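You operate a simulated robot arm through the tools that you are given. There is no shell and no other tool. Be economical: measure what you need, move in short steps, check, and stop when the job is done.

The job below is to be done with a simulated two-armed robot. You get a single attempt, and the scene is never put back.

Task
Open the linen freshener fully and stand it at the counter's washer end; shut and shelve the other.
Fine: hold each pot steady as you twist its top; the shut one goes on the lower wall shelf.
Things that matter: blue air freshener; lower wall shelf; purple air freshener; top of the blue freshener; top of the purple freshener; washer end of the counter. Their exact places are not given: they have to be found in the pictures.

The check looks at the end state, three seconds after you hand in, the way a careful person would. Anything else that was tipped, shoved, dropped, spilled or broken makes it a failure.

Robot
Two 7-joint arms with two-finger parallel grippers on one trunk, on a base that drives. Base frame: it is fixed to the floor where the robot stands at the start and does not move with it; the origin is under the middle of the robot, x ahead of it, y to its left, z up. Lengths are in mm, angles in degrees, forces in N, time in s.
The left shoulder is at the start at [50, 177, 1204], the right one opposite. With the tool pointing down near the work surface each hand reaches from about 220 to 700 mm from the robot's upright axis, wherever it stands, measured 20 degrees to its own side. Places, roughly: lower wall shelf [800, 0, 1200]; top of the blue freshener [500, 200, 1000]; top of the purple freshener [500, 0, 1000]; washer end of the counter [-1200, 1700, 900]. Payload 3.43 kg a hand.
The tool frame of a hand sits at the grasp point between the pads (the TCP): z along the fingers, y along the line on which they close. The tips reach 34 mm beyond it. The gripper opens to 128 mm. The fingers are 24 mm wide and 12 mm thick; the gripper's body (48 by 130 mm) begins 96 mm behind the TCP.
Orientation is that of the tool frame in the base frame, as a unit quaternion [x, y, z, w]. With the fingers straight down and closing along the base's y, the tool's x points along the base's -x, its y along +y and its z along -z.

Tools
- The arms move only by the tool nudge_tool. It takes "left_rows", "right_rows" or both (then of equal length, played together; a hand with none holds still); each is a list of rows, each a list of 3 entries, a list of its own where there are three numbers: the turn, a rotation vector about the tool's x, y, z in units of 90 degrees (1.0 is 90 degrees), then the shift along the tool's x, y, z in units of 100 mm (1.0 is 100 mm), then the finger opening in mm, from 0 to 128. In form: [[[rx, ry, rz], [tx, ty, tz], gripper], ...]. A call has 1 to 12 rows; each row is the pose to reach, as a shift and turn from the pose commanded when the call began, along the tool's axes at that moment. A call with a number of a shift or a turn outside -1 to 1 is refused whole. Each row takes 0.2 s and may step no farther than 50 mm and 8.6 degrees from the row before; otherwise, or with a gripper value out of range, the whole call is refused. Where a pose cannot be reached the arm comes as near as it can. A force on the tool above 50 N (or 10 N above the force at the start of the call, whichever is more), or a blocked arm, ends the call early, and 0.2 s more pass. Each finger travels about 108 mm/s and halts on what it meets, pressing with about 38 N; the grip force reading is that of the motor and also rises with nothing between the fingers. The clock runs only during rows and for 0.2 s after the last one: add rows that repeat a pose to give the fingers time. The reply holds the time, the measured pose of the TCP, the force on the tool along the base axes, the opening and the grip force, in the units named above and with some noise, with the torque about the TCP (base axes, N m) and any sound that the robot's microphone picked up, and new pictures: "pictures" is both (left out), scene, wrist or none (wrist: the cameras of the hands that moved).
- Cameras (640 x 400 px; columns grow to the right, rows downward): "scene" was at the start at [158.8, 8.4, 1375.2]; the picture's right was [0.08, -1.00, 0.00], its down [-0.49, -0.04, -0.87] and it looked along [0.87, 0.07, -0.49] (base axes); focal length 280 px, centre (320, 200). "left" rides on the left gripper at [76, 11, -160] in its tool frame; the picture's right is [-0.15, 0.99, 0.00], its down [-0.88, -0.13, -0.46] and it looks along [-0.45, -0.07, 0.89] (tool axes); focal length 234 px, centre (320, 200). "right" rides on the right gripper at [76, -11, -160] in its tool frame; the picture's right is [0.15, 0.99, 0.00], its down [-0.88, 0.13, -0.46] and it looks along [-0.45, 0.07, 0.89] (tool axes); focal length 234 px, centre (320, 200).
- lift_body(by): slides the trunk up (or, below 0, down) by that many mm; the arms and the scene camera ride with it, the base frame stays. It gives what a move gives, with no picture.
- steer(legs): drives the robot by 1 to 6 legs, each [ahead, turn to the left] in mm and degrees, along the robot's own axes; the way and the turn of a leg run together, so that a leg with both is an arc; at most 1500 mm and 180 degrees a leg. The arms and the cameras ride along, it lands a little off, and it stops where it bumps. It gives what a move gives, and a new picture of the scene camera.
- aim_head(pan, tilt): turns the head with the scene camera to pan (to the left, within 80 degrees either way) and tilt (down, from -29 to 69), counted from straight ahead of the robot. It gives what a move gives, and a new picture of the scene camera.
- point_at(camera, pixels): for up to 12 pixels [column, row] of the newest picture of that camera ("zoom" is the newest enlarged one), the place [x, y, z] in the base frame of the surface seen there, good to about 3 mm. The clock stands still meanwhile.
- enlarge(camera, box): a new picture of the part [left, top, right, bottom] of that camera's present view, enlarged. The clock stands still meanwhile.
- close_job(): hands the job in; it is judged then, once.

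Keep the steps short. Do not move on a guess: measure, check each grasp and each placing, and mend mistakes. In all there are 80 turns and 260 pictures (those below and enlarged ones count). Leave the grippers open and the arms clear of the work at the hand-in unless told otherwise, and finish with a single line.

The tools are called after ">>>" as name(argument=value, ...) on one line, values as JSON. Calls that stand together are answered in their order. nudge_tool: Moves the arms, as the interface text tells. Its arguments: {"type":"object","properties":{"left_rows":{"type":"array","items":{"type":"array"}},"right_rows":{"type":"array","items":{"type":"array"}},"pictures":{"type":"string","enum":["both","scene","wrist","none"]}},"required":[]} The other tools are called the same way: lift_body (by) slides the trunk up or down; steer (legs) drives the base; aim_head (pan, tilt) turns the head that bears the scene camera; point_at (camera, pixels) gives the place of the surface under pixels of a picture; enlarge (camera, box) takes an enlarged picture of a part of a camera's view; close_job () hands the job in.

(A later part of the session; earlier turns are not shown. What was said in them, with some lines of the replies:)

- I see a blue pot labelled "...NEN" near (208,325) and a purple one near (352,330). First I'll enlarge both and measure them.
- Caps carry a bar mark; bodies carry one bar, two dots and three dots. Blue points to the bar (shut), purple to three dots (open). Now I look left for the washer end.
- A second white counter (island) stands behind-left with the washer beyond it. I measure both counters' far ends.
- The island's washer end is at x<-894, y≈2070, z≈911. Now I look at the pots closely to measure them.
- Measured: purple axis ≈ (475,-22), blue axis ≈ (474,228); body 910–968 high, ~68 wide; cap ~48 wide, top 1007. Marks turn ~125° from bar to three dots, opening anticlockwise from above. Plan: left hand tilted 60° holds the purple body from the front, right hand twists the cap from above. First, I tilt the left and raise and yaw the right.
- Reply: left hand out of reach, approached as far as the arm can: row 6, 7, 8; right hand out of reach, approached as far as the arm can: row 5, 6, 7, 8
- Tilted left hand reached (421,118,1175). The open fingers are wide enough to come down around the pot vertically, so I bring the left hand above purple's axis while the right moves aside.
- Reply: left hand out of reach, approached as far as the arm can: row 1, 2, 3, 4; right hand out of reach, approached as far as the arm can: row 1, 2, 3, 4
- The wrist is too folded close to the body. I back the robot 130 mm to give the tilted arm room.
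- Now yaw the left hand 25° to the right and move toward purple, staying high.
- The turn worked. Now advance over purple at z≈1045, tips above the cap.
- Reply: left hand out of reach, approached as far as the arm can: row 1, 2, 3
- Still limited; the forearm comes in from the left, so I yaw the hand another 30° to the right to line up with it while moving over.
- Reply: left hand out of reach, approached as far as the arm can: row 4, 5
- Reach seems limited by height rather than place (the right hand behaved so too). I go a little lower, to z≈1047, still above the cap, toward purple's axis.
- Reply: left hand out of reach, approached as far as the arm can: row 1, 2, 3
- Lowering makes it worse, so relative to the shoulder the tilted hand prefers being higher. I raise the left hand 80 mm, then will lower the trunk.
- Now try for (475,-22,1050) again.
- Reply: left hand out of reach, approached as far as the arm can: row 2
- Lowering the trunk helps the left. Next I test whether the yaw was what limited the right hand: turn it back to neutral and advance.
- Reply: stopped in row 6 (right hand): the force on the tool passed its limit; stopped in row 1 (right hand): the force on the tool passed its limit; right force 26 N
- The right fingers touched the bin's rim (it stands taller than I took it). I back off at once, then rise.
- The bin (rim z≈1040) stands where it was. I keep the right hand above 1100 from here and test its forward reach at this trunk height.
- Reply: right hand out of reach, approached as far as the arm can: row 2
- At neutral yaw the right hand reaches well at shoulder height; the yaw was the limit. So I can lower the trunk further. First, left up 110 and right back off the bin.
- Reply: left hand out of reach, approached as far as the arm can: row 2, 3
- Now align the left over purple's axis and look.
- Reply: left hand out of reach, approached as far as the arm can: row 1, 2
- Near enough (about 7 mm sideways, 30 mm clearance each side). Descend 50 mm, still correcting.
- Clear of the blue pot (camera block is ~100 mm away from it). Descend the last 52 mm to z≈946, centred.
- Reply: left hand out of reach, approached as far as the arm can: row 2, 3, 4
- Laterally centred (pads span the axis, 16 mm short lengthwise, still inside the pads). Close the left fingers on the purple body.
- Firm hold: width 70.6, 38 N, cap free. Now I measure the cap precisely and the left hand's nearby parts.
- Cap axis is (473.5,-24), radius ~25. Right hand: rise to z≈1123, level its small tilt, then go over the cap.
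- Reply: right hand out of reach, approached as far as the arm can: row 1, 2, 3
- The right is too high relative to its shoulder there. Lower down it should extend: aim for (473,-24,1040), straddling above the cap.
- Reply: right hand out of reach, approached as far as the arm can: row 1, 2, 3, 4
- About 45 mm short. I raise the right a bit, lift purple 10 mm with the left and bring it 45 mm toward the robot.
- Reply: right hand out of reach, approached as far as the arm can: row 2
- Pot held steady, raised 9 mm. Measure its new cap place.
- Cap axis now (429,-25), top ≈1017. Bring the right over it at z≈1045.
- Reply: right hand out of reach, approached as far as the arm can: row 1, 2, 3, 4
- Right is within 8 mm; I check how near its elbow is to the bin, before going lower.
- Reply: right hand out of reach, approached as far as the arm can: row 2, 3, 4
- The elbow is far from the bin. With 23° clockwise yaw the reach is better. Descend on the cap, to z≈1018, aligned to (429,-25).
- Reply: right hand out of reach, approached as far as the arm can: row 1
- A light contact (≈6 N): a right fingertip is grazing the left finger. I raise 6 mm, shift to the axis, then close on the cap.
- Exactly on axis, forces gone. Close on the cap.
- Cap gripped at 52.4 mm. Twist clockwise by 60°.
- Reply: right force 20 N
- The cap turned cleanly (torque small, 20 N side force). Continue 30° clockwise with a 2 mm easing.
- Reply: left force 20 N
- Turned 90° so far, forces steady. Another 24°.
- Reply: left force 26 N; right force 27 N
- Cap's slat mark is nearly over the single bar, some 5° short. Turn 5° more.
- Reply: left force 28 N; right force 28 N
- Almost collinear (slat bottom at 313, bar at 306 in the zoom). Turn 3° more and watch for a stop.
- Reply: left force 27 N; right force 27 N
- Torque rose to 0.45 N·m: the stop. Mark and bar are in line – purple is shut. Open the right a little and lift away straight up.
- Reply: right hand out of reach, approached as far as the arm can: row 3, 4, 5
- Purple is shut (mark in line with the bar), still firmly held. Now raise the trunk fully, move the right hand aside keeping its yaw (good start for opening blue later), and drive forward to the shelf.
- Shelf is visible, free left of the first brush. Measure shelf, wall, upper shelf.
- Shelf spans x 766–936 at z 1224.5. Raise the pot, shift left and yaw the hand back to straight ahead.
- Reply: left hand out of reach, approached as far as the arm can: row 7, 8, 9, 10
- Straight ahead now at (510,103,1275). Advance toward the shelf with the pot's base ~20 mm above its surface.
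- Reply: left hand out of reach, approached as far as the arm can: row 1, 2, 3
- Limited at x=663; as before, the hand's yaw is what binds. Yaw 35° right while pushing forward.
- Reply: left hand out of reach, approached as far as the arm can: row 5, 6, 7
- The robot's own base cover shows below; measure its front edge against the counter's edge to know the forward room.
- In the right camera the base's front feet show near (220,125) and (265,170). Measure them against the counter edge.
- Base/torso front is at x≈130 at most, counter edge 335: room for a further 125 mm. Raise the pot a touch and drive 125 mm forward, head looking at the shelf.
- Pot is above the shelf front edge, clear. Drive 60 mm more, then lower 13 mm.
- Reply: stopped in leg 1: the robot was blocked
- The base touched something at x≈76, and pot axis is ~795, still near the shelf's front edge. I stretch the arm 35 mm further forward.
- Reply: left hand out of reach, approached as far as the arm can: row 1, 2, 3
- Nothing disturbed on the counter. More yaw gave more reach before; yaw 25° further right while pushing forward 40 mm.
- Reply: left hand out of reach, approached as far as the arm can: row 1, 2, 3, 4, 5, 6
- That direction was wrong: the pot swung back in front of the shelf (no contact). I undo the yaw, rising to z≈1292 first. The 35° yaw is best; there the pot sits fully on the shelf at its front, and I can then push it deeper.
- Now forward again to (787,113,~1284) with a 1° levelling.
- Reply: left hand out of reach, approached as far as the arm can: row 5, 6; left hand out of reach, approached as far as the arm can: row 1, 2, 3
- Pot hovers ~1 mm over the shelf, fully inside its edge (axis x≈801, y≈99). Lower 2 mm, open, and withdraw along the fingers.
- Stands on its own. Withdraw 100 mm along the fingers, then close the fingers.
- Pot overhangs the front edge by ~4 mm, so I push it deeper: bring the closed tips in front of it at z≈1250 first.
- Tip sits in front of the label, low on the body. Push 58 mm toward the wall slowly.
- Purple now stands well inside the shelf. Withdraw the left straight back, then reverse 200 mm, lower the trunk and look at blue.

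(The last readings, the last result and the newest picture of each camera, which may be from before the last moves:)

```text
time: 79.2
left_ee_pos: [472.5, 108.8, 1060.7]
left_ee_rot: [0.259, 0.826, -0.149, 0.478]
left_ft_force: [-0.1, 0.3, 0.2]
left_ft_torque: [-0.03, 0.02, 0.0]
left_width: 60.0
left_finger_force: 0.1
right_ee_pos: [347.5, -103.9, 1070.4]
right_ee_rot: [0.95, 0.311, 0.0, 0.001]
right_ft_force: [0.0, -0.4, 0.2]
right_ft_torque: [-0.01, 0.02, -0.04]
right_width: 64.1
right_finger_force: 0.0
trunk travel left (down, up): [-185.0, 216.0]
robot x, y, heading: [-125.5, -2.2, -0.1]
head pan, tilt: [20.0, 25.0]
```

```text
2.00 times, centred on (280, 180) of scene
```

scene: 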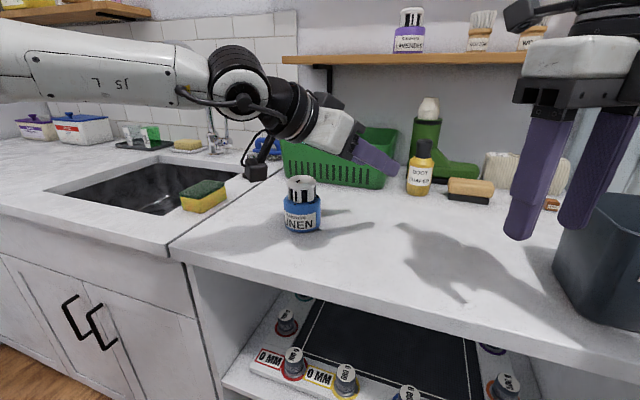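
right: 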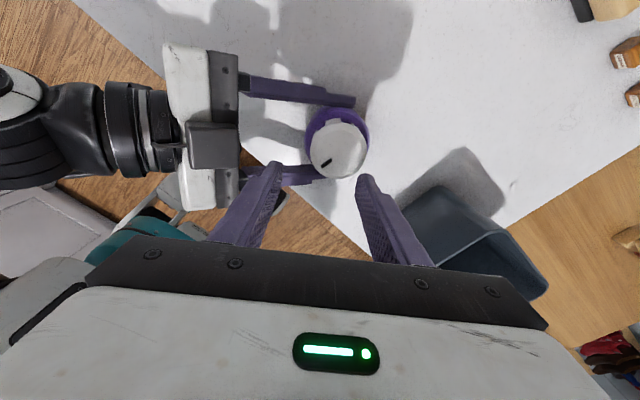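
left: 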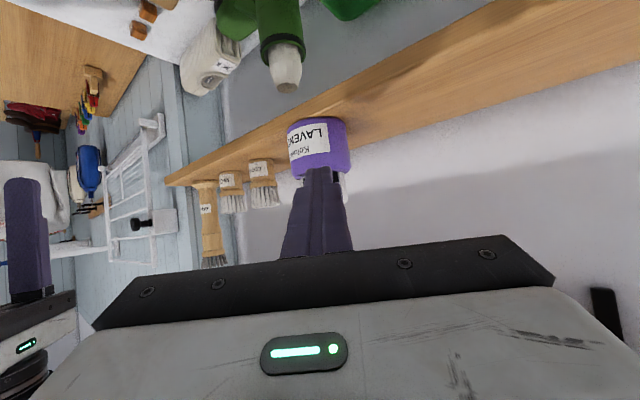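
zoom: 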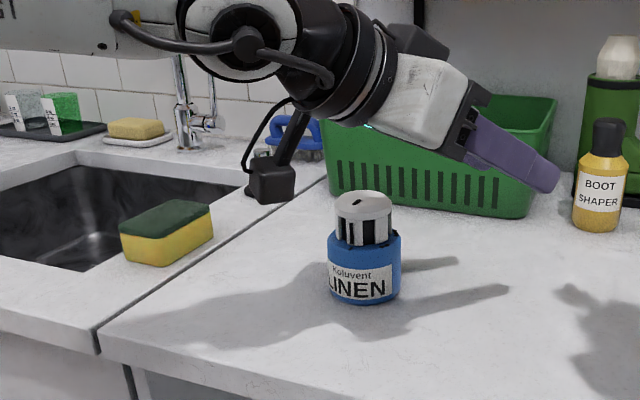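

Purple stands on the shelf; blue is untouched. Measure blue and the sponge, and move the left hand (open) over blue at z≈1060.

>>> point_at(camera="scene", pixels=[[301, 184], [301, 179], [291, 190], [314, 190], [301, 205], [288, 214], [319, 212], [203, 187], [215, 200], [190, 205], [225, 187]])

>>> nudge_tool(left_rows=[[[0, 0, 0], [0.08, 0.24, -0.15], 128], [[0, 0, 0], [0.16, 0.49, -0.3], 128], [[0, 0, 0], [0.24, 0.73, -0.45], 128], [[0, 0, 0], [0.327, 0.976, -0.595], 128], [[0, 0, 0], [0.327, 0.976, -0.595], 128]], pictures="both")

```text
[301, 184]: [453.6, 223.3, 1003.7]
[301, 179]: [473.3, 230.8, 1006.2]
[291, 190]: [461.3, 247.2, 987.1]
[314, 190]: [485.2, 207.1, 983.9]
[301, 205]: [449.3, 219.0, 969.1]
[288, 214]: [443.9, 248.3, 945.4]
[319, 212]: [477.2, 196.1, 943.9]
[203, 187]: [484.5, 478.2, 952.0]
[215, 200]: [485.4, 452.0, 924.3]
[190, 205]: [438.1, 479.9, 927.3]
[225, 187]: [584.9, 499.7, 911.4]
```

```text
time: 80.4
left_ee_pos: [469.8, 224.5, 1060.4]
left_ee_rot: [0.255, 0.828, -0.147, 0.478]
left_ft_force: [0.4, 1.0, 0.9]
left_ft_torque: [-0.03, 0.0, -0.01]
left_width: 127.9
left_finger_force: 0.1
left hand out of reach, approached as far as the arm can: row 4, 5
right_ee_pos: [348.5, -103.0, 1069.7]
right_ee_rot: [0.95, 0.311, 0.001, 0.001]
right_ft_force: [0.4, 0.2, -0.9]
right_ft_torque: [-0.02, 0.02, 0.02]
right_width: 64.2
right_finger_force: 0.1
trunk travel left (down, up): [-185.0, 216.0]
robot x, y, heading: [-126.4, 2.5, -0.2]
head pan, tilt: [20.0, 25.0]
```

scene: 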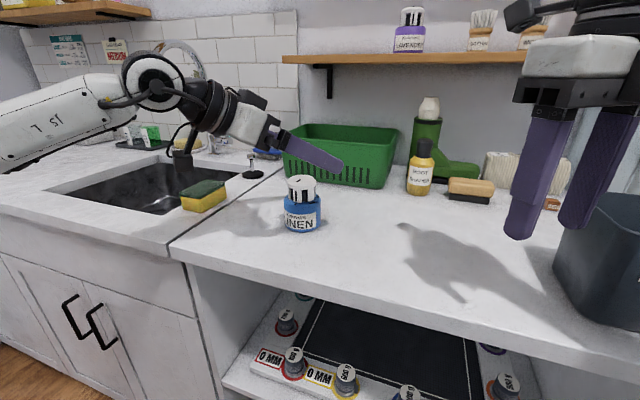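
left: 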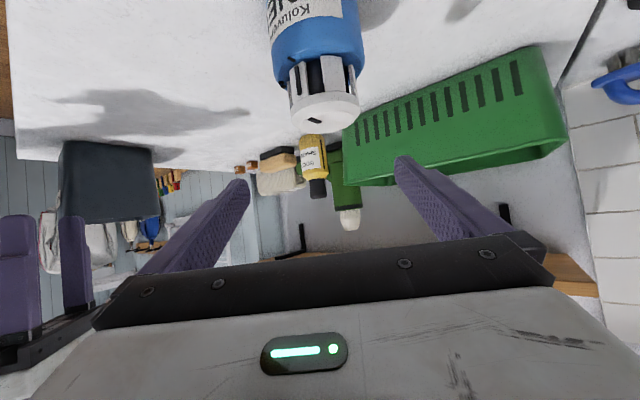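

Blue axis is (474,230); the hand's fingers are laterally centred on it. Descend to z≈949 and close on the body.

>>> nudge_tool(left_rows=[[[0, 0, 0], [0.25, 0.02, 0.12], 128], [[0, 0, 0], [0.5, 0.04, 0.25], 128], [[0, 0, 0], [0.75, 0.066, 0.38], 128], [[0, 0, 0], [0.985, 0.066, 0.5], 128], [[0, 0, 0], [0.985, 0.066, 0.5], 128]], pictures="scene")

>>> nudge_tool(left_rows=[[[0, 0, 0], [0, 0, 0], 100], [[0, 0, 0], [0, 0, 0], 78], [[0, 0, 0], [0, 0, 0], 40], [[0, 0, 0], [0, 0, 0], 40], [[0, 0, 0], [0, 0, 0], 40]], pictures="both")

>>> enlarge(camera="scene", box=[230, 140, 390, 240])

```text
time: 81.6
left_ee_pos: [467.4, 230.5, 950.6]
left_ee_rot: [0.258, 0.826, -0.149, 0.478]
left_ft_force: [-0.3, 0.5, -0.8]
left_ft_torque: [0.03, -0.02, 0.0]
left_width: 128.2
left_finger_force: 0.1
right_ee_pos: [347.6, -103.3, 1070.3]
right_ee_rot: [0.95, 0.311, 0.001, 0.002]
right_ft_force: [-0.2, 0.2, 0.0]
right_ft_torque: [0.03, 0.0, 0.01]
right_width: 64.2
right_finger_force: 0.0
trunk travel left (down, up): [-185.0, 216.0]
robot x, y, heading: [-130.1, -3.4, -0.1]
head pan, tilt: [20.0, 25.0]
```

scene: 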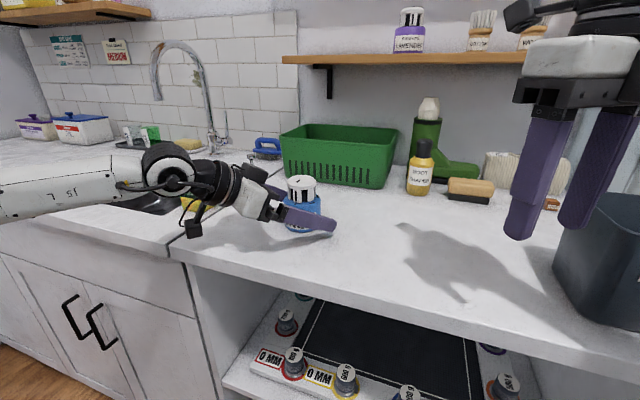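

```text
time: 82.8
left_ee_pos: [466.9, 231.5, 950.5]
left_ee_rot: [0.258, 0.826, -0.149, 0.478]
left_ft_force: [-0.4, 0.9, 0.2]
left_ft_torque: [-0.04, 0.0, 0.04]
left_width: 70.6
left_finger_force: 37.9
right_ee_pos: [347.8, -103.0, 1069.4]
right_ee_rot: [0.951, 0.311, 0.0, 0.001]
right_ft_force: [-0.4, 0.2, 0.0]
right_ft_torque: [0.0, -0.04, -0.02]
right_width: 63.9
right_finger_force: 0.1
trunk travel left (down, up): [-185.0, 216.0]
robot x, y, heading: [-129.8, -3.5, -0.3]
head pan, tilt: [20.0, 25.0]
```

scene: 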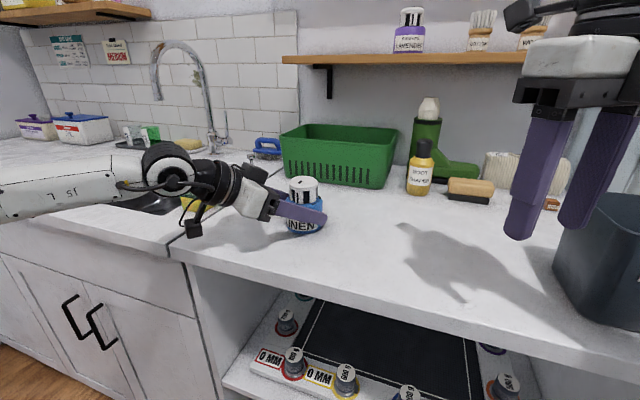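
left: 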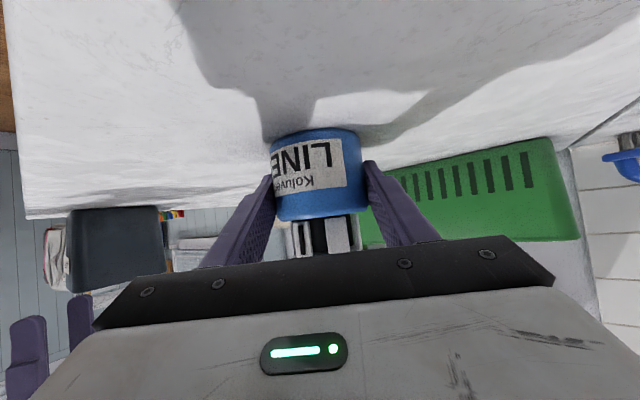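

```text
4.00 times, centred on (310, 190) of scene
```

zoom: 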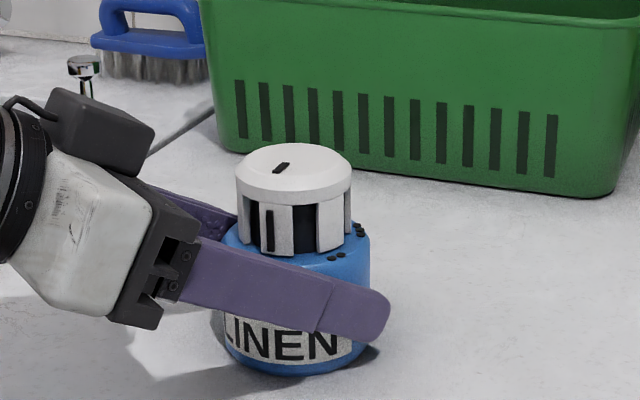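

Blue body gripped (70.6 mm, 38 N). Lift 10 mm and carry it to the middle, in three short moves, yawing to the earlier working pose.

>>> nudge_tool(left_rows=[[[0, 0, 0], [-0.087, 0, -0.048], 40], [[0, 0, 0], [-0.167, -0.375, 0.1], 40], [[0, 0, 0], [-0.247, -0.75, 0.245], 40]], pictures="none")

>>> nudge_tool(left_rows=[[[0, 0, 0], [-0.08, -0.375, 0.147], 40], [[0, 0, 0], [-0.16, -0.75, 0.293], 40]], pictures="none")

>>> nudge_tool(left_rows=[[[0.065, 0, 0.036], [-0.04, -0.2, 0.07], 40], [[0.13, 0, 0.072], [-0.08, -0.4, 0.147], 40], [[0.194, 0, 0.108], [-0.12, -0.58, 0.22], 40], [[0.194, 0, 0.108], [-0.16, -0.75, 0.293], 40], [[0.194, 0, 0.108], [-0.16, -0.75, 0.293], 40]], pictures="scene")

>>> aim_head(pan=8, tilt=30)

>>> enlarge(camera="scene", box=[300, 120, 460, 240])

```text
time: 83.6
left_ee_pos: [452.2, 150.2, 959.8]
left_ee_rot: [0.259, 0.827, -0.148, 0.477]
left_ft_force: [0.5, -0.1, -1.4]
left_ft_torque: [0.04, 0.02, 0.02]
left_width: 70.2
left_finger_force: 38.2
right_ee_pos: [347.3, -102.7, 1069.1]
right_ee_rot: [0.951, 0.311, 0.0, 0.0]
right_ft_force: [-0.2, 0.1, 0.4]
right_ft_torque: [-0.01, 0.03, 0.0]
right_width: 64.0
right_finger_force: 0.0
trunk travel left (down, up): [-185.0, 216.0]
robot x, y, heading: [-130.3, -0.7, 0.0]
head pan, tilt: [20.0, 25.0]
```

```text
time: 84.2
left_ee_pos: [437.9, 68.6, 958.8]
left_ee_rot: [0.258, 0.827, -0.148, 0.477]
left_ft_force: [-0.7, -1.2, -1.2]
left_ft_torque: [0.0, 0.01, 0.01]
left_width: 70.2
left_finger_force: 38.4
right_ee_pos: [348.3, -104.2, 1069.8]
right_ee_rot: [0.951, 0.31, 0.0, -0.001]
right_ft_force: [1.4, 0.1, 0.0]
right_ft_torque: [0.03, 0.01, -0.05]
right_width: 64.2
right_finger_force: 0.2
trunk travel left (down, up): [-185.0, 216.0]
robot x, y, heading: [-124.8, 0.9, -0.1]
head pan, tilt: [20.0, 25.0]
```

```text
time: 85.4
left_ee_pos: [421.6, -11.3, 959.4]
left_ee_rot: [0.397, 0.769, -0.232, 0.443]
left_ft_force: [0.2, 0.4, -1.4]
left_ft_torque: [0.05, -0.01, 0.01]
left_width: 70.4
left_finger_force: 37.8
right_ee_pos: [348.4, -103.9, 1068.7]
right_ee_rot: [0.951, 0.31, 0.001, 0.001]
right_ft_force: [0.2, 0.0, -0.2]
right_ft_torque: [0.02, -0.07, -0.01]
right_width: 64.1
right_finger_force: 0.0
trunk travel left (down, up): [-185.0, 216.0]
robot x, y, heading: [-130.3, 3.4, 0.2]
head pan, tilt: [20.0, 25.0]
```

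scene: 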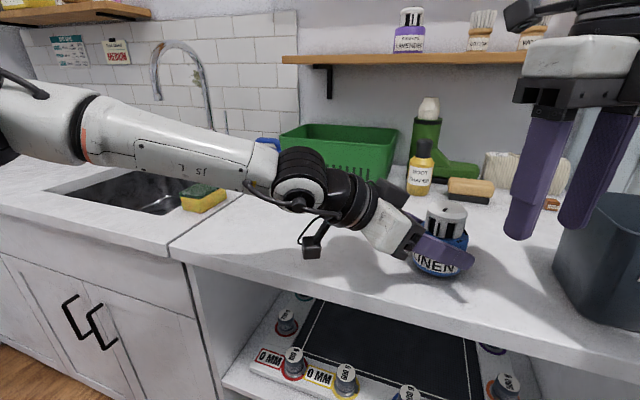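

```text
time: 86.2
left_ee_pos: [422.1, -9.3, 958.2]
left_ee_rot: [0.396, 0.769, -0.231, 0.445]
left_ft_force: [-0.1, 0.0, -0.6]
left_ft_torque: [-0.02, 0.01, -0.02]
left_width: 70.4
left_finger_force: 38.2
right_ee_pos: [346.8, -103.4, 1069.6]
right_ee_rot: [0.95, 0.311, 0.0, 0.0]
right_ft_force: [0.6, 1.0, 0.8]
right_ft_torque: [0.01, 0.0, 0.0]
right_width: 63.8
right_finger_force: 0.1
trunk travel left (down, up): [-185.0, 216.0]
robot x, y, heading: [-126.6, -2.2, -0.1]
head pan, tilt: [8.0, 30.0]
```

scene: 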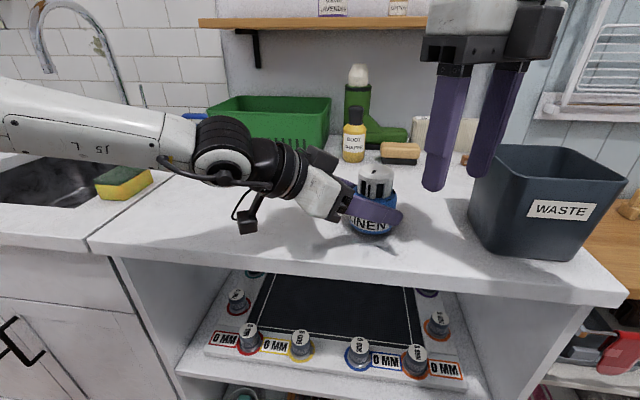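

```text
3.33 times, centred on (380, 180) of scene
```

zoom: 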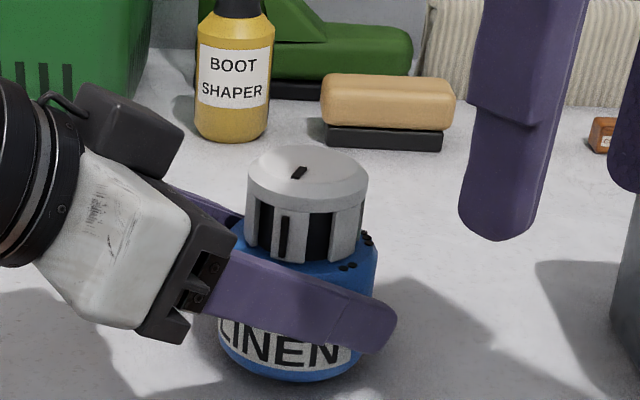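

Same pose as for purple. Measure the cap and bring the right hand (still at its clockwise yaw) beside it, high.

>>> point_at(camera="zoom", pixels=[[305, 170], [250, 190], [366, 195], [305, 150], [300, 205], [288, 240], [255, 220], [355, 230]])

>>> nudge_tool(right_rows=[[[0, 0, 0], [0.3, -0.08, 0], 78], [[0, 0, 0], [0.6, -0.16, 0], 78], [[0, 0, 0], [0.894, -0.248, 0], 78], [[0, 0, 0], [0.894, -0.248, 0], 78]], pictures="wrist")

```text
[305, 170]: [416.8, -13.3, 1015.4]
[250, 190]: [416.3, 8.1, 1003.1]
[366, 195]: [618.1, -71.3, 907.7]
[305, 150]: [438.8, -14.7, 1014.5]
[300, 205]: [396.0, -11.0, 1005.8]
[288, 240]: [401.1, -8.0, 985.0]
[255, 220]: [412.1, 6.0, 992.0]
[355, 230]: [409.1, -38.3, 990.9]
```

```text
time: 87.2
left_ee_pos: [422.1, -9.6, 957.8]
left_ee_rot: [0.396, 0.77, -0.232, 0.444]
left_ft_force: [-0.2, -1.1, -1.9]
left_ft_torque: [0.03, 0.01, 0.0]
left_width: 70.4
left_finger_force: 38.3
right_ee_pos: [404.6, -30.6, 1069.1]
right_ee_rot: [0.95, 0.311, 0.0, 0.001]
right_ft_force: [-0.2, -0.2, 0.5]
right_ft_torque: [0.01, 0.02, 0.01]
right_width: 78.2
right_finger_force: 0.1
trunk travel left (down, up): [-185.0, 216.0]
robot x, y, heading: [-128.5, 1.5, -0.1]
head pan, tilt: [8.0, 30.0]
```

right: 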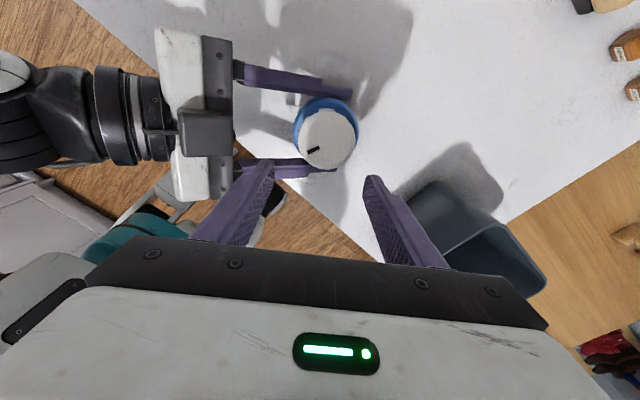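

Cap axis ≈ (424,-16), top 1015. Slide in sideways-down to z≈1024 and close on the cap.

>>> nudge_tool(right_rows=[[[0, 0, 0], [0.08, 0, 0.1], 78], [[0, 0, 0], [0.16, 0, 0.2], 78], [[0, 0, 0], [0.242, 0, 0.33], 78], [[0, 0, 0], [0.242, 0, 0.45], 78], [[0, 0, 0], [0.242, 0, 0.45], 78]], pictures="none")

>>> nudge_tool(right_rows=[[[0, 0, 0], [0, 0, 0], 64], [[0, 0, 0], [0, 0, 0], 54], [[0, 0, 0], [0, 0, 0], 30], [[0, 0, 0], [0, 0, 0], 30]], pictures="both")

```text
time: 88.4
left_ee_pos: [421.3, -10.0, 958.7]
left_ee_rot: [0.396, 0.77, -0.231, 0.444]
left_ft_force: [0.2, -0.3, -1.2]
left_ft_torque: [0.0, 0.0, 0.0]
left_width: 70.8
left_finger_force: 37.6
right_ee_pos: [424.9, -16.4, 1024.8]
right_ee_rot: [0.95, 0.311, 0.0, 0.0]
right_ft_force: [0.1, 0.5, -0.7]
right_ft_torque: [0.01, -0.01, 0.01]
right_width: 78.0
right_finger_force: 0.1
trunk travel left (down, up): [-185.0, 216.0]
robot x, y, heading: [-126.1, 1.4, 0.0]
head pan, tilt: [8.0, 30.0]
```

```text
time: 89.4
left_ee_pos: [421.0, -9.7, 958.5]
left_ee_rot: [0.396, 0.769, -0.232, 0.445]
left_ft_force: [-9.9, 9.6, 2.0]
left_ft_torque: [-0.19, -0.11, -0.06]
left_width: 70.4
left_finger_force: 37.8
right_ee_pos: [426.8, -18.9, 1024.1]
right_ee_rot: [0.951, 0.309, 0.001, 0.002]
right_ft_force: [8.5, -9.1, -1.4]
right_ft_torque: [-0.41, -0.49, 0.04]
right_width: 52.3
right_finger_force: 37.9
trunk travel left (down, up): [-185.0, 216.0]
robot x, y, heading: [-124.1, -0.2, -0.0]
head pan, tilt: [8.0, 30.0]
```

scene: 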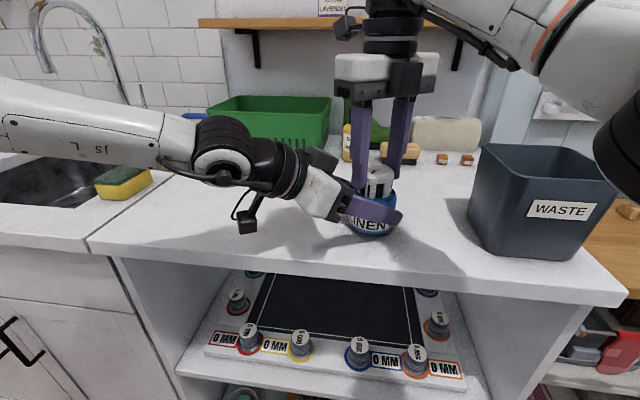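
right: 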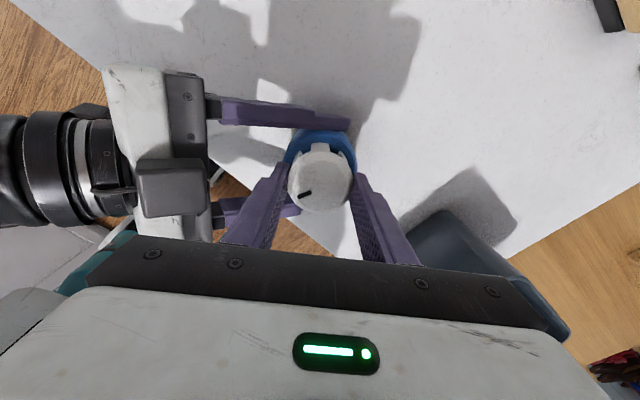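

Cap gripped (52.3 mm). Open it: twist anticlockwise 60°, then 52°, and look.

>>> nudge_tool(right_rows=[[[0, 0, -0.083], [0, 0.03, 0], 30], [[0, 0, -0.167], [0, 0.03, 0], 30], [[0, 0, -0.25], [0, 0.03, 0], 30], [[0, 0, -0.333], [0, 0.03, 0], 30], [[0, 0, -0.417], [0, 0.03, 0], 30], [[0, 0, -0.5], [0, 0.03, 0], 30], [[0, 0, -0.583], [0, 0.03, 0], 30], [[0, 0, -0.667], [0, 0.03, 0], 30]], pictures="none")

>>> nudge_tool(right_rows=[[[0, 0, -0.083], [0, 0, 0], 30], [[0, 0, -0.167], [0, 0, 0], 30], [[0, 0, -0.25], [0, 0, 0], 30], [[0, 0, -0.333], [0, 0, 0], 30], [[0, 0, -0.417], [0, 0, 0], 30], [[0, 0, -0.5], [0, 0, 0], 30], [[0, 0, -0.58], [0, 0, 0], 30]], pictures="both")

>>> enlarge(camera="scene", box=[335, 145, 415, 225])

```text
time: 91.2
left_ee_pos: [422.5, -11.2, 958.6]
left_ee_rot: [0.396, 0.769, -0.231, 0.444]
left_ft_force: [-3.8, 2.9, 0.3]
left_ft_torque: [-0.15, -0.17, -0.02]
left_width: 70.4
left_finger_force: 38.2
right_ee_pos: [426.8, -19.4, 1025.3]
right_ee_rot: [0.666, 0.746, -0.001, 0.001]
right_ft_force: [3.1, -2.6, -1.0]
right_ft_torque: [-0.02, -0.1, -0.02]
right_width: 51.8
right_finger_force: 37.9
trunk travel left (down, up): [-185.0, 216.0]
robot x, y, heading: [-128.6, -1.9, -0.1]
head pan, tilt: [8.0, 30.0]
```

```text
time: 92.8
left_ee_pos: [420.6, -11.5, 958.5]
left_ee_rot: [0.396, 0.77, -0.231, 0.444]
left_ft_force: [-9.8, -0.1, 2.4]
left_ft_torque: [0.56, -0.91, -0.08]
left_width: 70.6
left_finger_force: 38.1
right_ee_pos: [427.9, -17.8, 1025.7]
right_ee_rot: [0.271, 0.963, 0.0, 0.001]
right_ft_force: [9.1, 0.5, -3.2]
right_ft_torque: [-0.55, 0.33, 0.02]
right_width: 51.7
right_finger_force: 38.0
trunk travel left (down, up): [-185.0, 216.0]
robot x, y, heading: [-127.7, -2.7, 0.2]
head pan, tilt: [8.0, 30.0]
```

scene: 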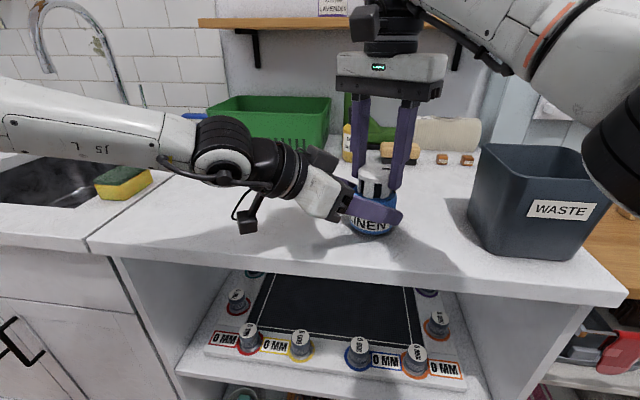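
right: 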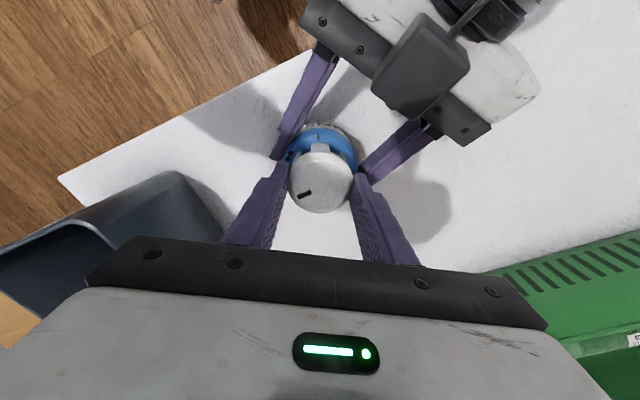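

```text
5.00 times, centred on (375, 185) of scene
```

zoom: 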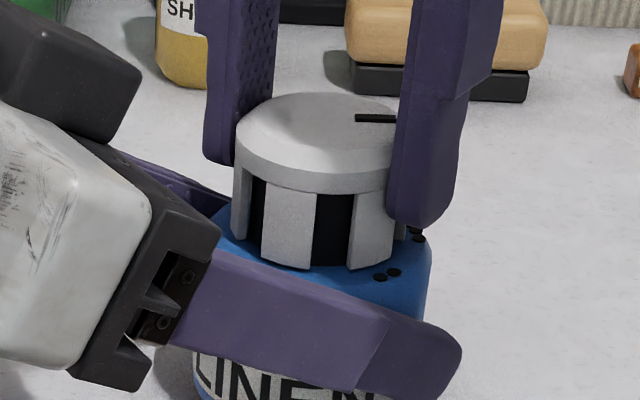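

112° turned, torque ~0, no stop yet; three dots come at about 120°. Continue 6°, then 3°, watching the torque.

>>> nudge_tool(right_rows=[[[0, 0, -0.035], [0, 0, 0], 30], [[0, 0, -0.07], [0, 0, 0], 30], [[0, 0, -0.07], [0, 0, 0], 30]], pictures="none")

>>> nudge_tool(right_rows=[[[0, 0, -0.02], [0, 0, 0], 30], [[0, 0, -0.035], [0, 0, 0], 30], [[0, 0, -0.035], [0, 0, 0], 30]], pictures="both")

>>> enlarge(camera="right", box=[240, 100, 400, 220])

```text
time: 93.6
left_ee_pos: [422.2, -10.7, 958.6]
left_ee_rot: [0.397, 0.769, -0.232, 0.444]
left_ft_force: [-10.4, -2.2, 5.1]
left_ft_torque: [0.51, -0.84, -0.08]
left_width: 70.6
left_finger_force: 37.6
right_ee_pos: [426.5, -18.0, 1025.0]
right_ee_rot: [0.218, 0.976, 0.0, 0.001]
right_ft_force: [10.8, 2.2, -3.7]
right_ft_torque: [-0.35, 0.09, 0.0]
right_width: 51.6
right_finger_force: 38.0
trunk travel left (down, up): [-185.0, 216.0]
robot x, y, heading: [-127.6, 2.0, -0.2]
head pan, tilt: [8.0, 30.0]
```

```text
time: 94.4
left_ee_pos: [420.7, -11.2, 958.4]
left_ee_rot: [0.397, 0.769, -0.232, 0.444]
left_ft_force: [-9.7, -7.4, 4.0]
left_ft_torque: [0.57, -0.57, 0.71]
left_width: 70.6
left_finger_force: 38.0
right_ee_pos: [425.8, -17.3, 1026.1]
right_ee_rot: [0.192, 0.981, -0.001, 0.001]
right_ft_force: [8.2, 7.8, -3.9]
right_ft_torque: [-0.13, -0.07, -0.84]
right_width: 51.9
right_finger_force: 37.7
trunk travel left (down, up): [-185.0, 216.0]
robot x, y, heading: [-128.7, -0.8, -0.2]
head pan, tilt: [8.0, 30.0]
```

scene: 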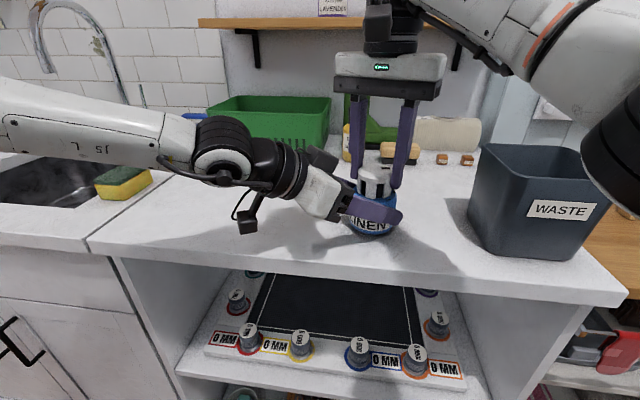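
right: 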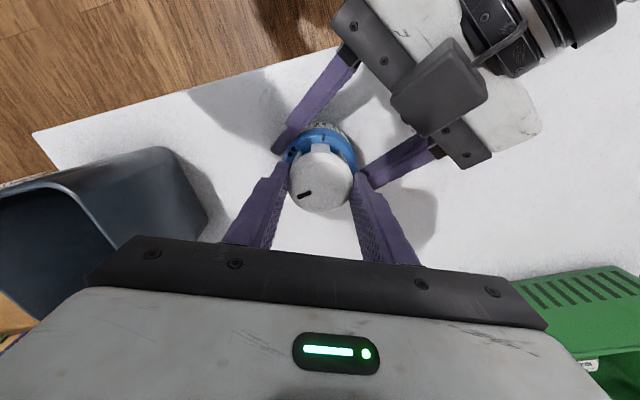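

```text
3.33 times, centred on (320, 160) of right
```

zoom: 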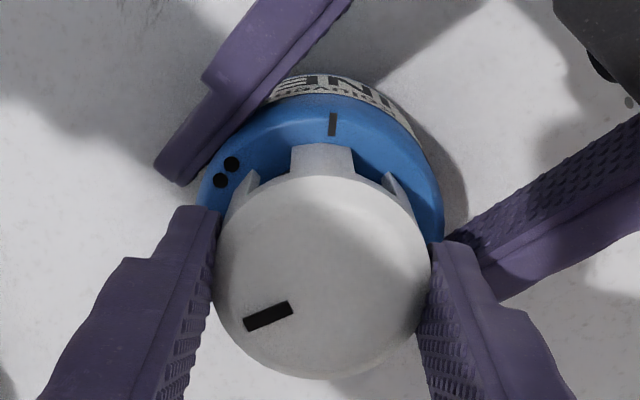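

Torque jumped to -0.84 N·m: the stop at three dots (122°). Release, lift the right hand away, check the marks, then raise the trunk and back off and turn left.

>>> nudge_tool(right_rows=[[[0, 0, 0], [0, 0, 0], 72], [[0, 0, 0], [0, 0, 0], 72], [[0, 0, 0], [0, 0, -0.2], 72], [[0, 0, 0], [0, 0, -0.45], 72], [[0, 0, 0], [0.06, -0.33, -0.45], 72], [[0, 0, 0], [0.12, -0.66, -0.45], 72], [[0, 0, 0], [0.19, -0.98, -0.45], 72]], pictures="scene")

>>> enlarge(camera="scene", box=[335, 145, 415, 225])

>>> lift_body(by=214)

>>> steer(legs=[[-160, 0], [0, 90]])

```text
time: 96.0
left_ee_pos: [421.1, -10.5, 959.3]
left_ee_rot: [0.397, 0.769, -0.232, 0.444]
left_ft_force: [0.3, 0.6, -1.0]
left_ft_torque: [0.01, 0.0, 0.01]
left_width: 70.3
left_finger_force: 38.1
right_ee_pos: [372.8, -101.9, 1069.3]
right_ee_rot: [0.191, 0.982, 0.0, 0.001]
right_ft_force: [-0.2, -0.6, 0.5]
right_ft_torque: [-0.03, -0.01, 0.0]
right_width: 71.9
right_finger_force: 0.1
right hand out of reach, approached as far as the arm can: row 4
trunk travel left (down, up): [-185.0, 216.0]
robot x, y, heading: [-130.0, 0.1, -0.2]
head pan, tilt: [8.0, 30.0]
```

scene: 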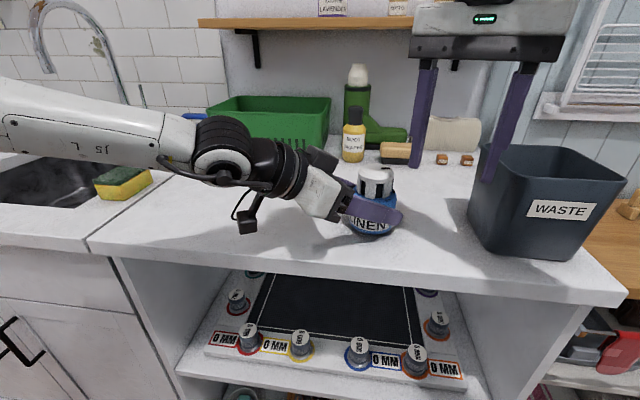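

```text
5.00 times, centred on (375, 185) of scene
```

zoom: 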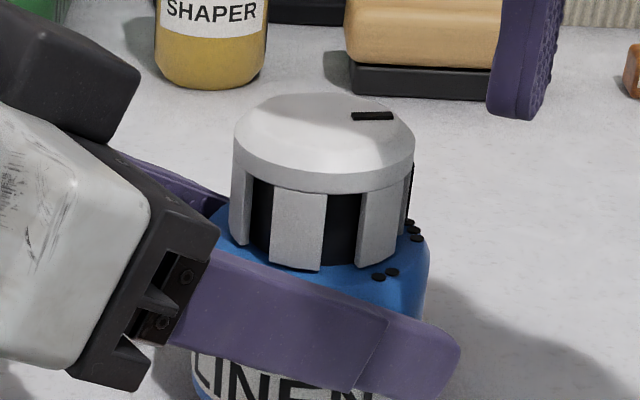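

```text
time: 98.2
left_ee_pos: [422.5, -9.6, 1172.3]
left_ee_rot: [0.397, 0.769, -0.232, 0.444]
left_ft_force: [0.4, 0.2, -1.3]
left_ft_torque: [-0.01, 0.03, -0.02]
left_width: 70.6
left_finger_force: 38.0
right_ee_pos: [371.3, -102.0, 1284.1]
right_ee_rot: [0.192, 0.981, 0.0, 0.0]
right_ft_force: [0.2, -0.6, -1.0]
right_ft_torque: [-0.01, -0.03, 0.0]
right_width: 71.9
right_finger_force: 0.0
trunk travel left (down, up): [-399.0, 2.0]
robot x, y, heading: [-126.7, 5.6, -0.5]
head pan, tilt: [8.0, 30.0]
```

```text
time: 103.5
left_ee_pos: [-268.1, 548.7, 1173.2]
left_ee_rot: [-0.256, 0.827, 0.145, 0.478]
left_ft_force: [0.3, -0.4, -1.8]
left_ft_torque: [-0.01, 0.01, 0.01]
left_width: 70.7
left_finger_force: 37.8
right_ee_pos: [-176.7, 500.0, 1284.7]
right_ee_rot: [-0.552, 0.834, 0.0, 0.0]
right_ft_force: [-0.1, 0.3, 1.2]
right_ft_torque: [0.03, 0.03, -0.02]
right_width: 71.7
right_finger_force: 0.1
trunk travel left (down, up): [-399.0, 2.0]
robot x, y, heading: [-288.8, 0.5, 88.8]
head pan, tilt: [8.0, 30.0]
```

scene: 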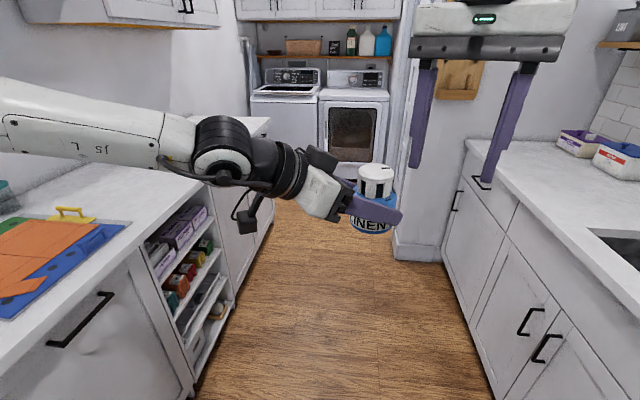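

Blue's mark points at three dots: fully open. The aisle ahead is clear. Straighten, drive 1910 mm along it, and turn left to face the island's washer end.

>>> steer(legs=[[0, 1.2], [1500, 0], [410, 0], [0, 90]])

>>> aim_head(pan=0, tilt=40)

```text
time: 117.2
left_ee_pos: [-847.1, 1913.2, 1172.3]
left_ee_rot: [0.77, -0.395, -0.444, -0.231]
left_ft_force: [0.3, 0.4, -1.2]
left_ft_torque: [-0.03, -0.04, -0.01]
left_width: 70.7
left_finger_force: 38.1
right_ee_pos: [-797.8, 2004.2, 1282.4]
right_ee_rot: [0.982, -0.189, -0.001, 0.0]
right_ft_force: [-0.1, 0.8, 0.3]
right_ft_torque: [0.04, 0.0, 0.0]
right_width: 71.9
right_finger_force: 0.1
trunk travel left (down, up): [-399.0, 2.0]
robot x, y, heading: [-298.7, 1905.6, -179.6]
head pan, tilt: [8.0, 30.0]
```

scene: 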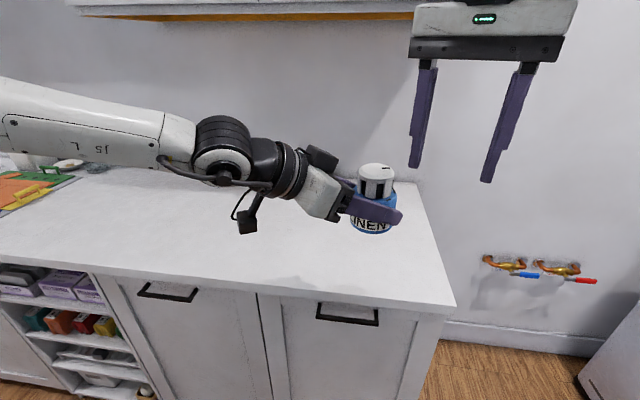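

```text
time: 117.9
left_ee_pos: [-847.2, 1913.2, 1172.8]
left_ee_rot: [0.771, -0.394, -0.445, -0.23]
left_ft_force: [0.0, 0.3, -1.4]
left_ft_torque: [-0.03, -0.03, 0.01]
left_width: 70.6
left_finger_force: 38.0
right_ee_pos: [-797.7, 2005.2, 1283.6]
right_ee_rot: [0.982, -0.188, -0.001, 0.0]
right_ft_force: [0.0, 0.2, 0.1]
right_ft_torque: [0.0, -0.01, 0.02]
right_width: 72.1
right_finger_force: 0.0
trunk travel left (down, up): [-399.0, 2.0]
robot x, y, heading: [-291.6, 1909.3, -179.8]
head pan, tilt: [0.0, 40.0]
```

scene: 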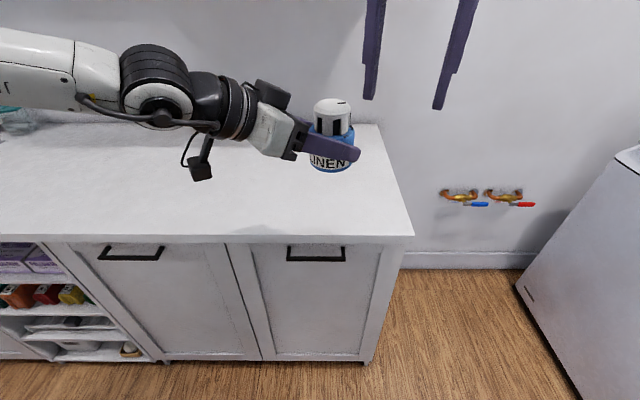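

Counter end is empty and clear. Drive 225 mm forward, lower the trunk 210 mm, and look.

>>> steer(legs=[[225, 0]])

>>> lift_body(by=-208)

>>> aim_head(pan=-2, tilt=32)

>>> enlarge(camera="scene", box=[260, 110, 420, 230])

>>> point_at(camera="scene", pixels=[[330, 235], [380, 200], [300, 250], [420, 215]])

```text
time: 119.6
left_ee_pos: [-1072.9, 1911.5, 1172.5]
left_ee_rot: [0.771, -0.394, -0.444, -0.23]
left_ft_force: [-0.4, -0.3, -1.0]
left_ft_torque: [0.0, 0.01, 0.01]
left_width: 70.6
left_finger_force: 38.3
right_ee_pos: [-1024.2, 2003.7, 1284.0]
right_ee_rot: [0.982, -0.188, -0.001, 0.0]
right_ft_force: [-0.6, -0.8, -0.6]
right_ft_torque: [0.0, 0.01, 0.02]
right_width: 71.8
right_finger_force: 0.1
trunk travel left (down, up): [-399.0, 2.0]
robot x, y, heading: [-524.6, 1901.2, -179.6]
head pan, tilt: [0.0, 40.0]
```

scene: 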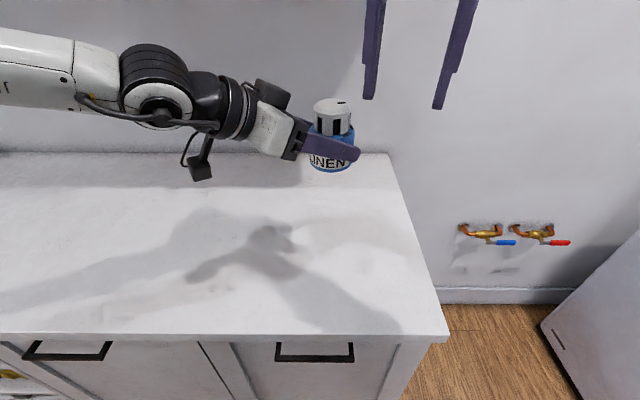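

```text
time: 121.8
left_ee_pos: [-1072.1, 1911.2, 963.8]
left_ee_rot: [0.771, -0.394, -0.445, -0.23]
left_ft_force: [-0.8, 1.4, -1.2]
left_ft_torque: [-0.02, -0.02, -0.01]
left_width: 70.4
left_finger_force: 38.5
right_ee_pos: [-1023.6, 2002.1, 1075.6]
right_ee_rot: [0.982, -0.188, -0.001, 0.0]
right_ft_force: [0.5, -0.6, -0.1]
right_ft_torque: [-0.02, 0.0, -0.02]
right_width: 72.0
right_finger_force: 0.0
trunk travel left (down, up): [-191.0, 210.0]
robot x, y, heading: [-521.3, 1904.3, -179.7]
head pan, tilt: [0.0, 40.0]
```

```text
time: 122.5
left_ee_pos: [-1073.1, 1912.5, 964.2]
left_ee_rot: [0.771, -0.394, -0.444, -0.23]
left_ft_force: [0.8, -0.7, -1.1]
left_ft_torque: [-0.03, 0.0, 0.04]
left_width: 70.8
left_finger_force: 37.6
right_ee_pos: [-1023.4, 2003.0, 1075.4]
right_ee_rot: [0.982, -0.188, -0.001, -0.001]
right_ft_force: [0.1, 0.6, 0.4]
right_ft_torque: [0.01, -0.01, -0.03]
right_width: 71.9
right_finger_force: 0.0
trunk travel left (down, up): [-191.0, 210.0]
robot x, y, heading: [-522.7, 1905.3, -179.9]
head pan, tilt: [-2.0, 32.0]
```

scene: 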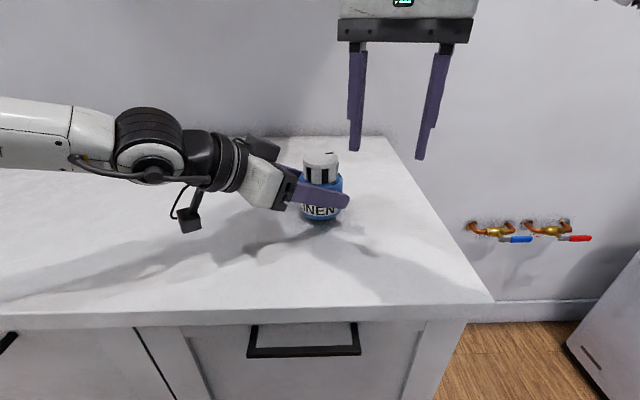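

```text
3.33 times, centred on (340, 170) of scene
```

zoom: 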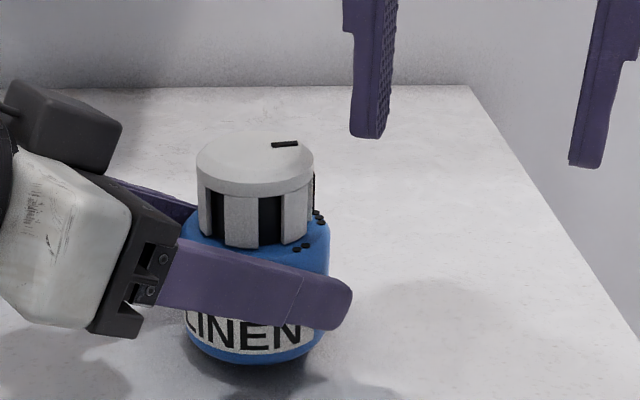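

```text
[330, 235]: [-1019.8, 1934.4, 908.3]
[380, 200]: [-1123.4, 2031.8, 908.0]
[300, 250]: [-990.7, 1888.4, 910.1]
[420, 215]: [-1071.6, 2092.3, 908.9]
```

Counter top here z≈909.5; pot base ~923. Lower 12 mm with the trunk, then 2 mm with the arm, and open.

>>> lift_body(by=-12)

>>> nudge_tool(left_rows=[[[0, 0, 0], [0.013, 0, 0.0075], 40], [[0, 0, 0], [0.017, 0, 0.01], 40], [[0, 0, 0], [0.017, 0, 0.01], 66], [[0, 0, 0], [0.017, 0, 0.01], 80], [[0, 0, 0], [0.017, 0, 0.01], 110], [[0, 0, 0], [0.017, 0, 0.01], 128], [[0, 0, 0], [0.017, 0, 0.01], 128]], pictures="both")

>>> enlarge(camera="scene", box=[260, 110, 420, 230])

```text
time: 123.1
left_ee_pos: [-1072.0, 1912.7, 953.9]
left_ee_rot: [0.77, -0.394, -0.445, -0.23]
left_ft_force: [0.1, 0.6, -0.6]
left_ft_torque: [0.0, -0.03, -0.03]
left_width: 70.8
left_finger_force: 38.4
right_ee_pos: [-1022.1, 2002.8, 1063.8]
right_ee_rot: [0.982, -0.189, -0.001, 0.0]
right_ft_force: [0.0, -0.5, -0.5]
right_ft_torque: [-0.01, -0.01, 0.01]
right_width: 71.9
right_finger_force: 0.0
trunk travel left (down, up): [-179.0, 222.0]
robot x, y, heading: [-521.6, 1905.1, -179.7]
head pan, tilt: [-2.0, 32.0]
```

```text
time: 124.7
left_ee_pos: [-1071.9, 1913.2, 951.4]
left_ee_rot: [0.771, -0.394, -0.444, -0.23]
left_ft_force: [0.4, -0.5, 0.4]
left_ft_torque: [0.03, 0.05, -0.01]
left_width: 128.1
left_finger_force: 0.1
right_ee_pos: [-1023.4, 2003.6, 1064.2]
right_ee_rot: [0.982, -0.188, 0.0, 0.001]
right_ft_force: [-0.4, 0.3, 0.2]
right_ft_torque: [-0.03, -0.01, 0.01]
right_width: 71.8
right_finger_force: 0.0
trunk travel left (down, up): [-179.0, 222.0]
robot x, y, heading: [-520.9, 1907.7, -179.8]
head pan, tilt: [-2.0, 32.0]
```

scene: 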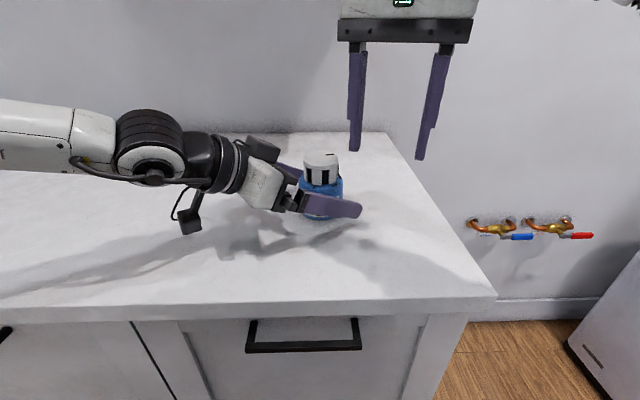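
left: 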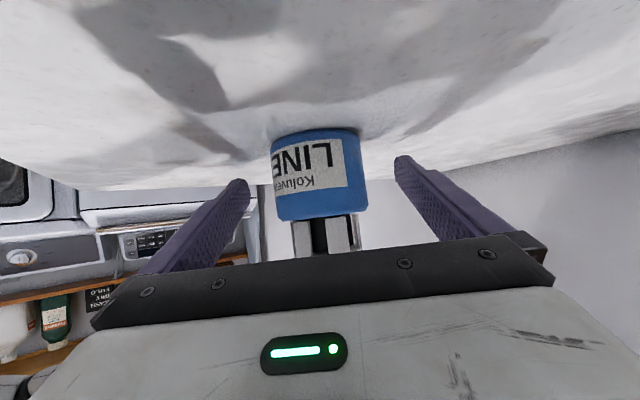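

```text
3.33 times, centred on (340, 170) of scene
```

zoom: 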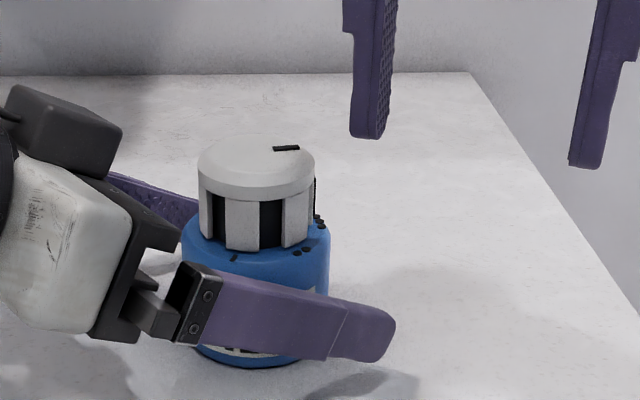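

Blue stands free between the open fingers. Raise everything vertically with the trunk by 200 mm, back the robot off, and look.

>>> lift_body(by=200)

>>> steer(legs=[[-200, 0]])

>>> enlarge(camera="scene", box=[220, 160, 420, 300])

```text
time: 126.9
left_ee_pos: [-1074.0, 1911.9, 1150.9]
left_ee_rot: [0.771, -0.394, -0.444, -0.23]
left_ft_force: [0.3, 0.4, 0.2]
left_ft_torque: [0.02, 0.0, 0.0]
left_width: 128.1
left_finger_force: 0.0
right_ee_pos: [-1022.8, 2002.8, 1264.1]
right_ee_rot: [0.982, -0.188, -0.001, 0.0]
right_ft_force: [0.2, -0.5, 0.3]
right_ft_torque: [0.01, 0.02, -0.02]
right_width: 72.0
right_finger_force: 0.1
trunk travel left (down, up): [-379.0, 22.0]
robot x, y, heading: [-520.8, 1902.6, -179.7]
head pan, tilt: [-2.0, 32.0]
```

```text
time: 128.5
left_ee_pos: [-871.5, 1913.0, 1151.7]
left_ee_rot: [0.771, -0.394, -0.445, -0.23]
left_ft_force: [0.6, -0.8, -0.1]
left_ft_torque: [-0.01, -0.02, 0.04]
left_width: 128.2
left_finger_force: 0.1
right_ee_pos: [-823.7, 2004.2, 1264.2]
right_ee_rot: [0.982, -0.188, -0.001, 0.0]
right_ft_force: [1.0, -0.9, -0.3]
right_ft_torque: [0.0, 0.03, 0.02]
right_width: 71.8
right_finger_force: 0.0
trunk travel left (down, up): [-379.0, 22.0]
robot x, y, heading: [-320.9, 1905.1, -179.7]
head pan, tilt: [-2.0, 32.0]
```

scene: 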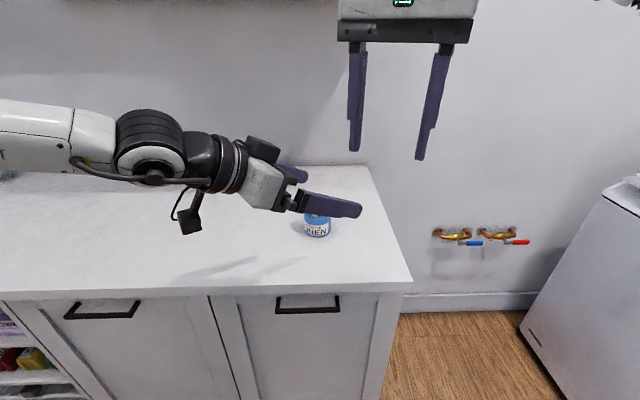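

```text
2.86 times, centred on (320, 230) of scene
```

zoom: 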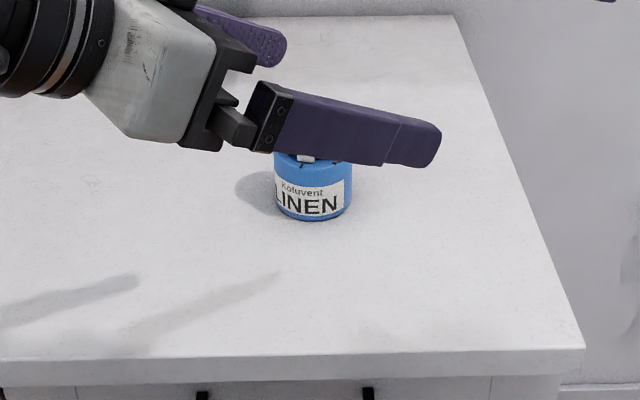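

Blue stands upright, open, at the washer end; both hands are clear. I open the right gripper fully and hand in.

>>> nudge_tool(right_rows=[[[0, 0, 0], [0, 0, 0], 110], [[0, 0, 0], [0, 0, 0], 128], [[0, 0, 0], [0, 0, 0], 128]], pictures="none")

>>> close_job()

```text
time: 129.3
left_ee_pos: [-872.3, 1911.9, 1151.6]
left_ee_rot: [0.771, -0.394, -0.444, -0.231]
left_ft_force: [0.6, 0.1, -0.1]
left_ft_torque: [0.0, 0.0, -0.05]
left_width: 127.9
left_finger_force: 0.1
right_ee_pos: [-825.1, 2005.1, 1263.2]
right_ee_rot: [0.982, -0.189, -0.001, 0.0]
right_ft_force: [0.9, -0.7, 0.2]
right_ft_torque: [-0.01, -0.04, -0.01]
right_width: 128.1
right_finger_force: 0.0
trunk travel left (down, up): [-379.0, 22.0]
robot x, y, heading: [-323.5, 1904.3, -179.8]
head pan, tilt: [-2.0, 32.0]
```

```text
The job is handed in.
```

The blue linen freshener is fully open and stands at the washer end of the counter, and the purple lavender one is shut and on the lower wall shelf; on the way the right hand touched the waste bin's rim and the base bumped something near the shelf, and I saw nothing tipped or clearly shifted.
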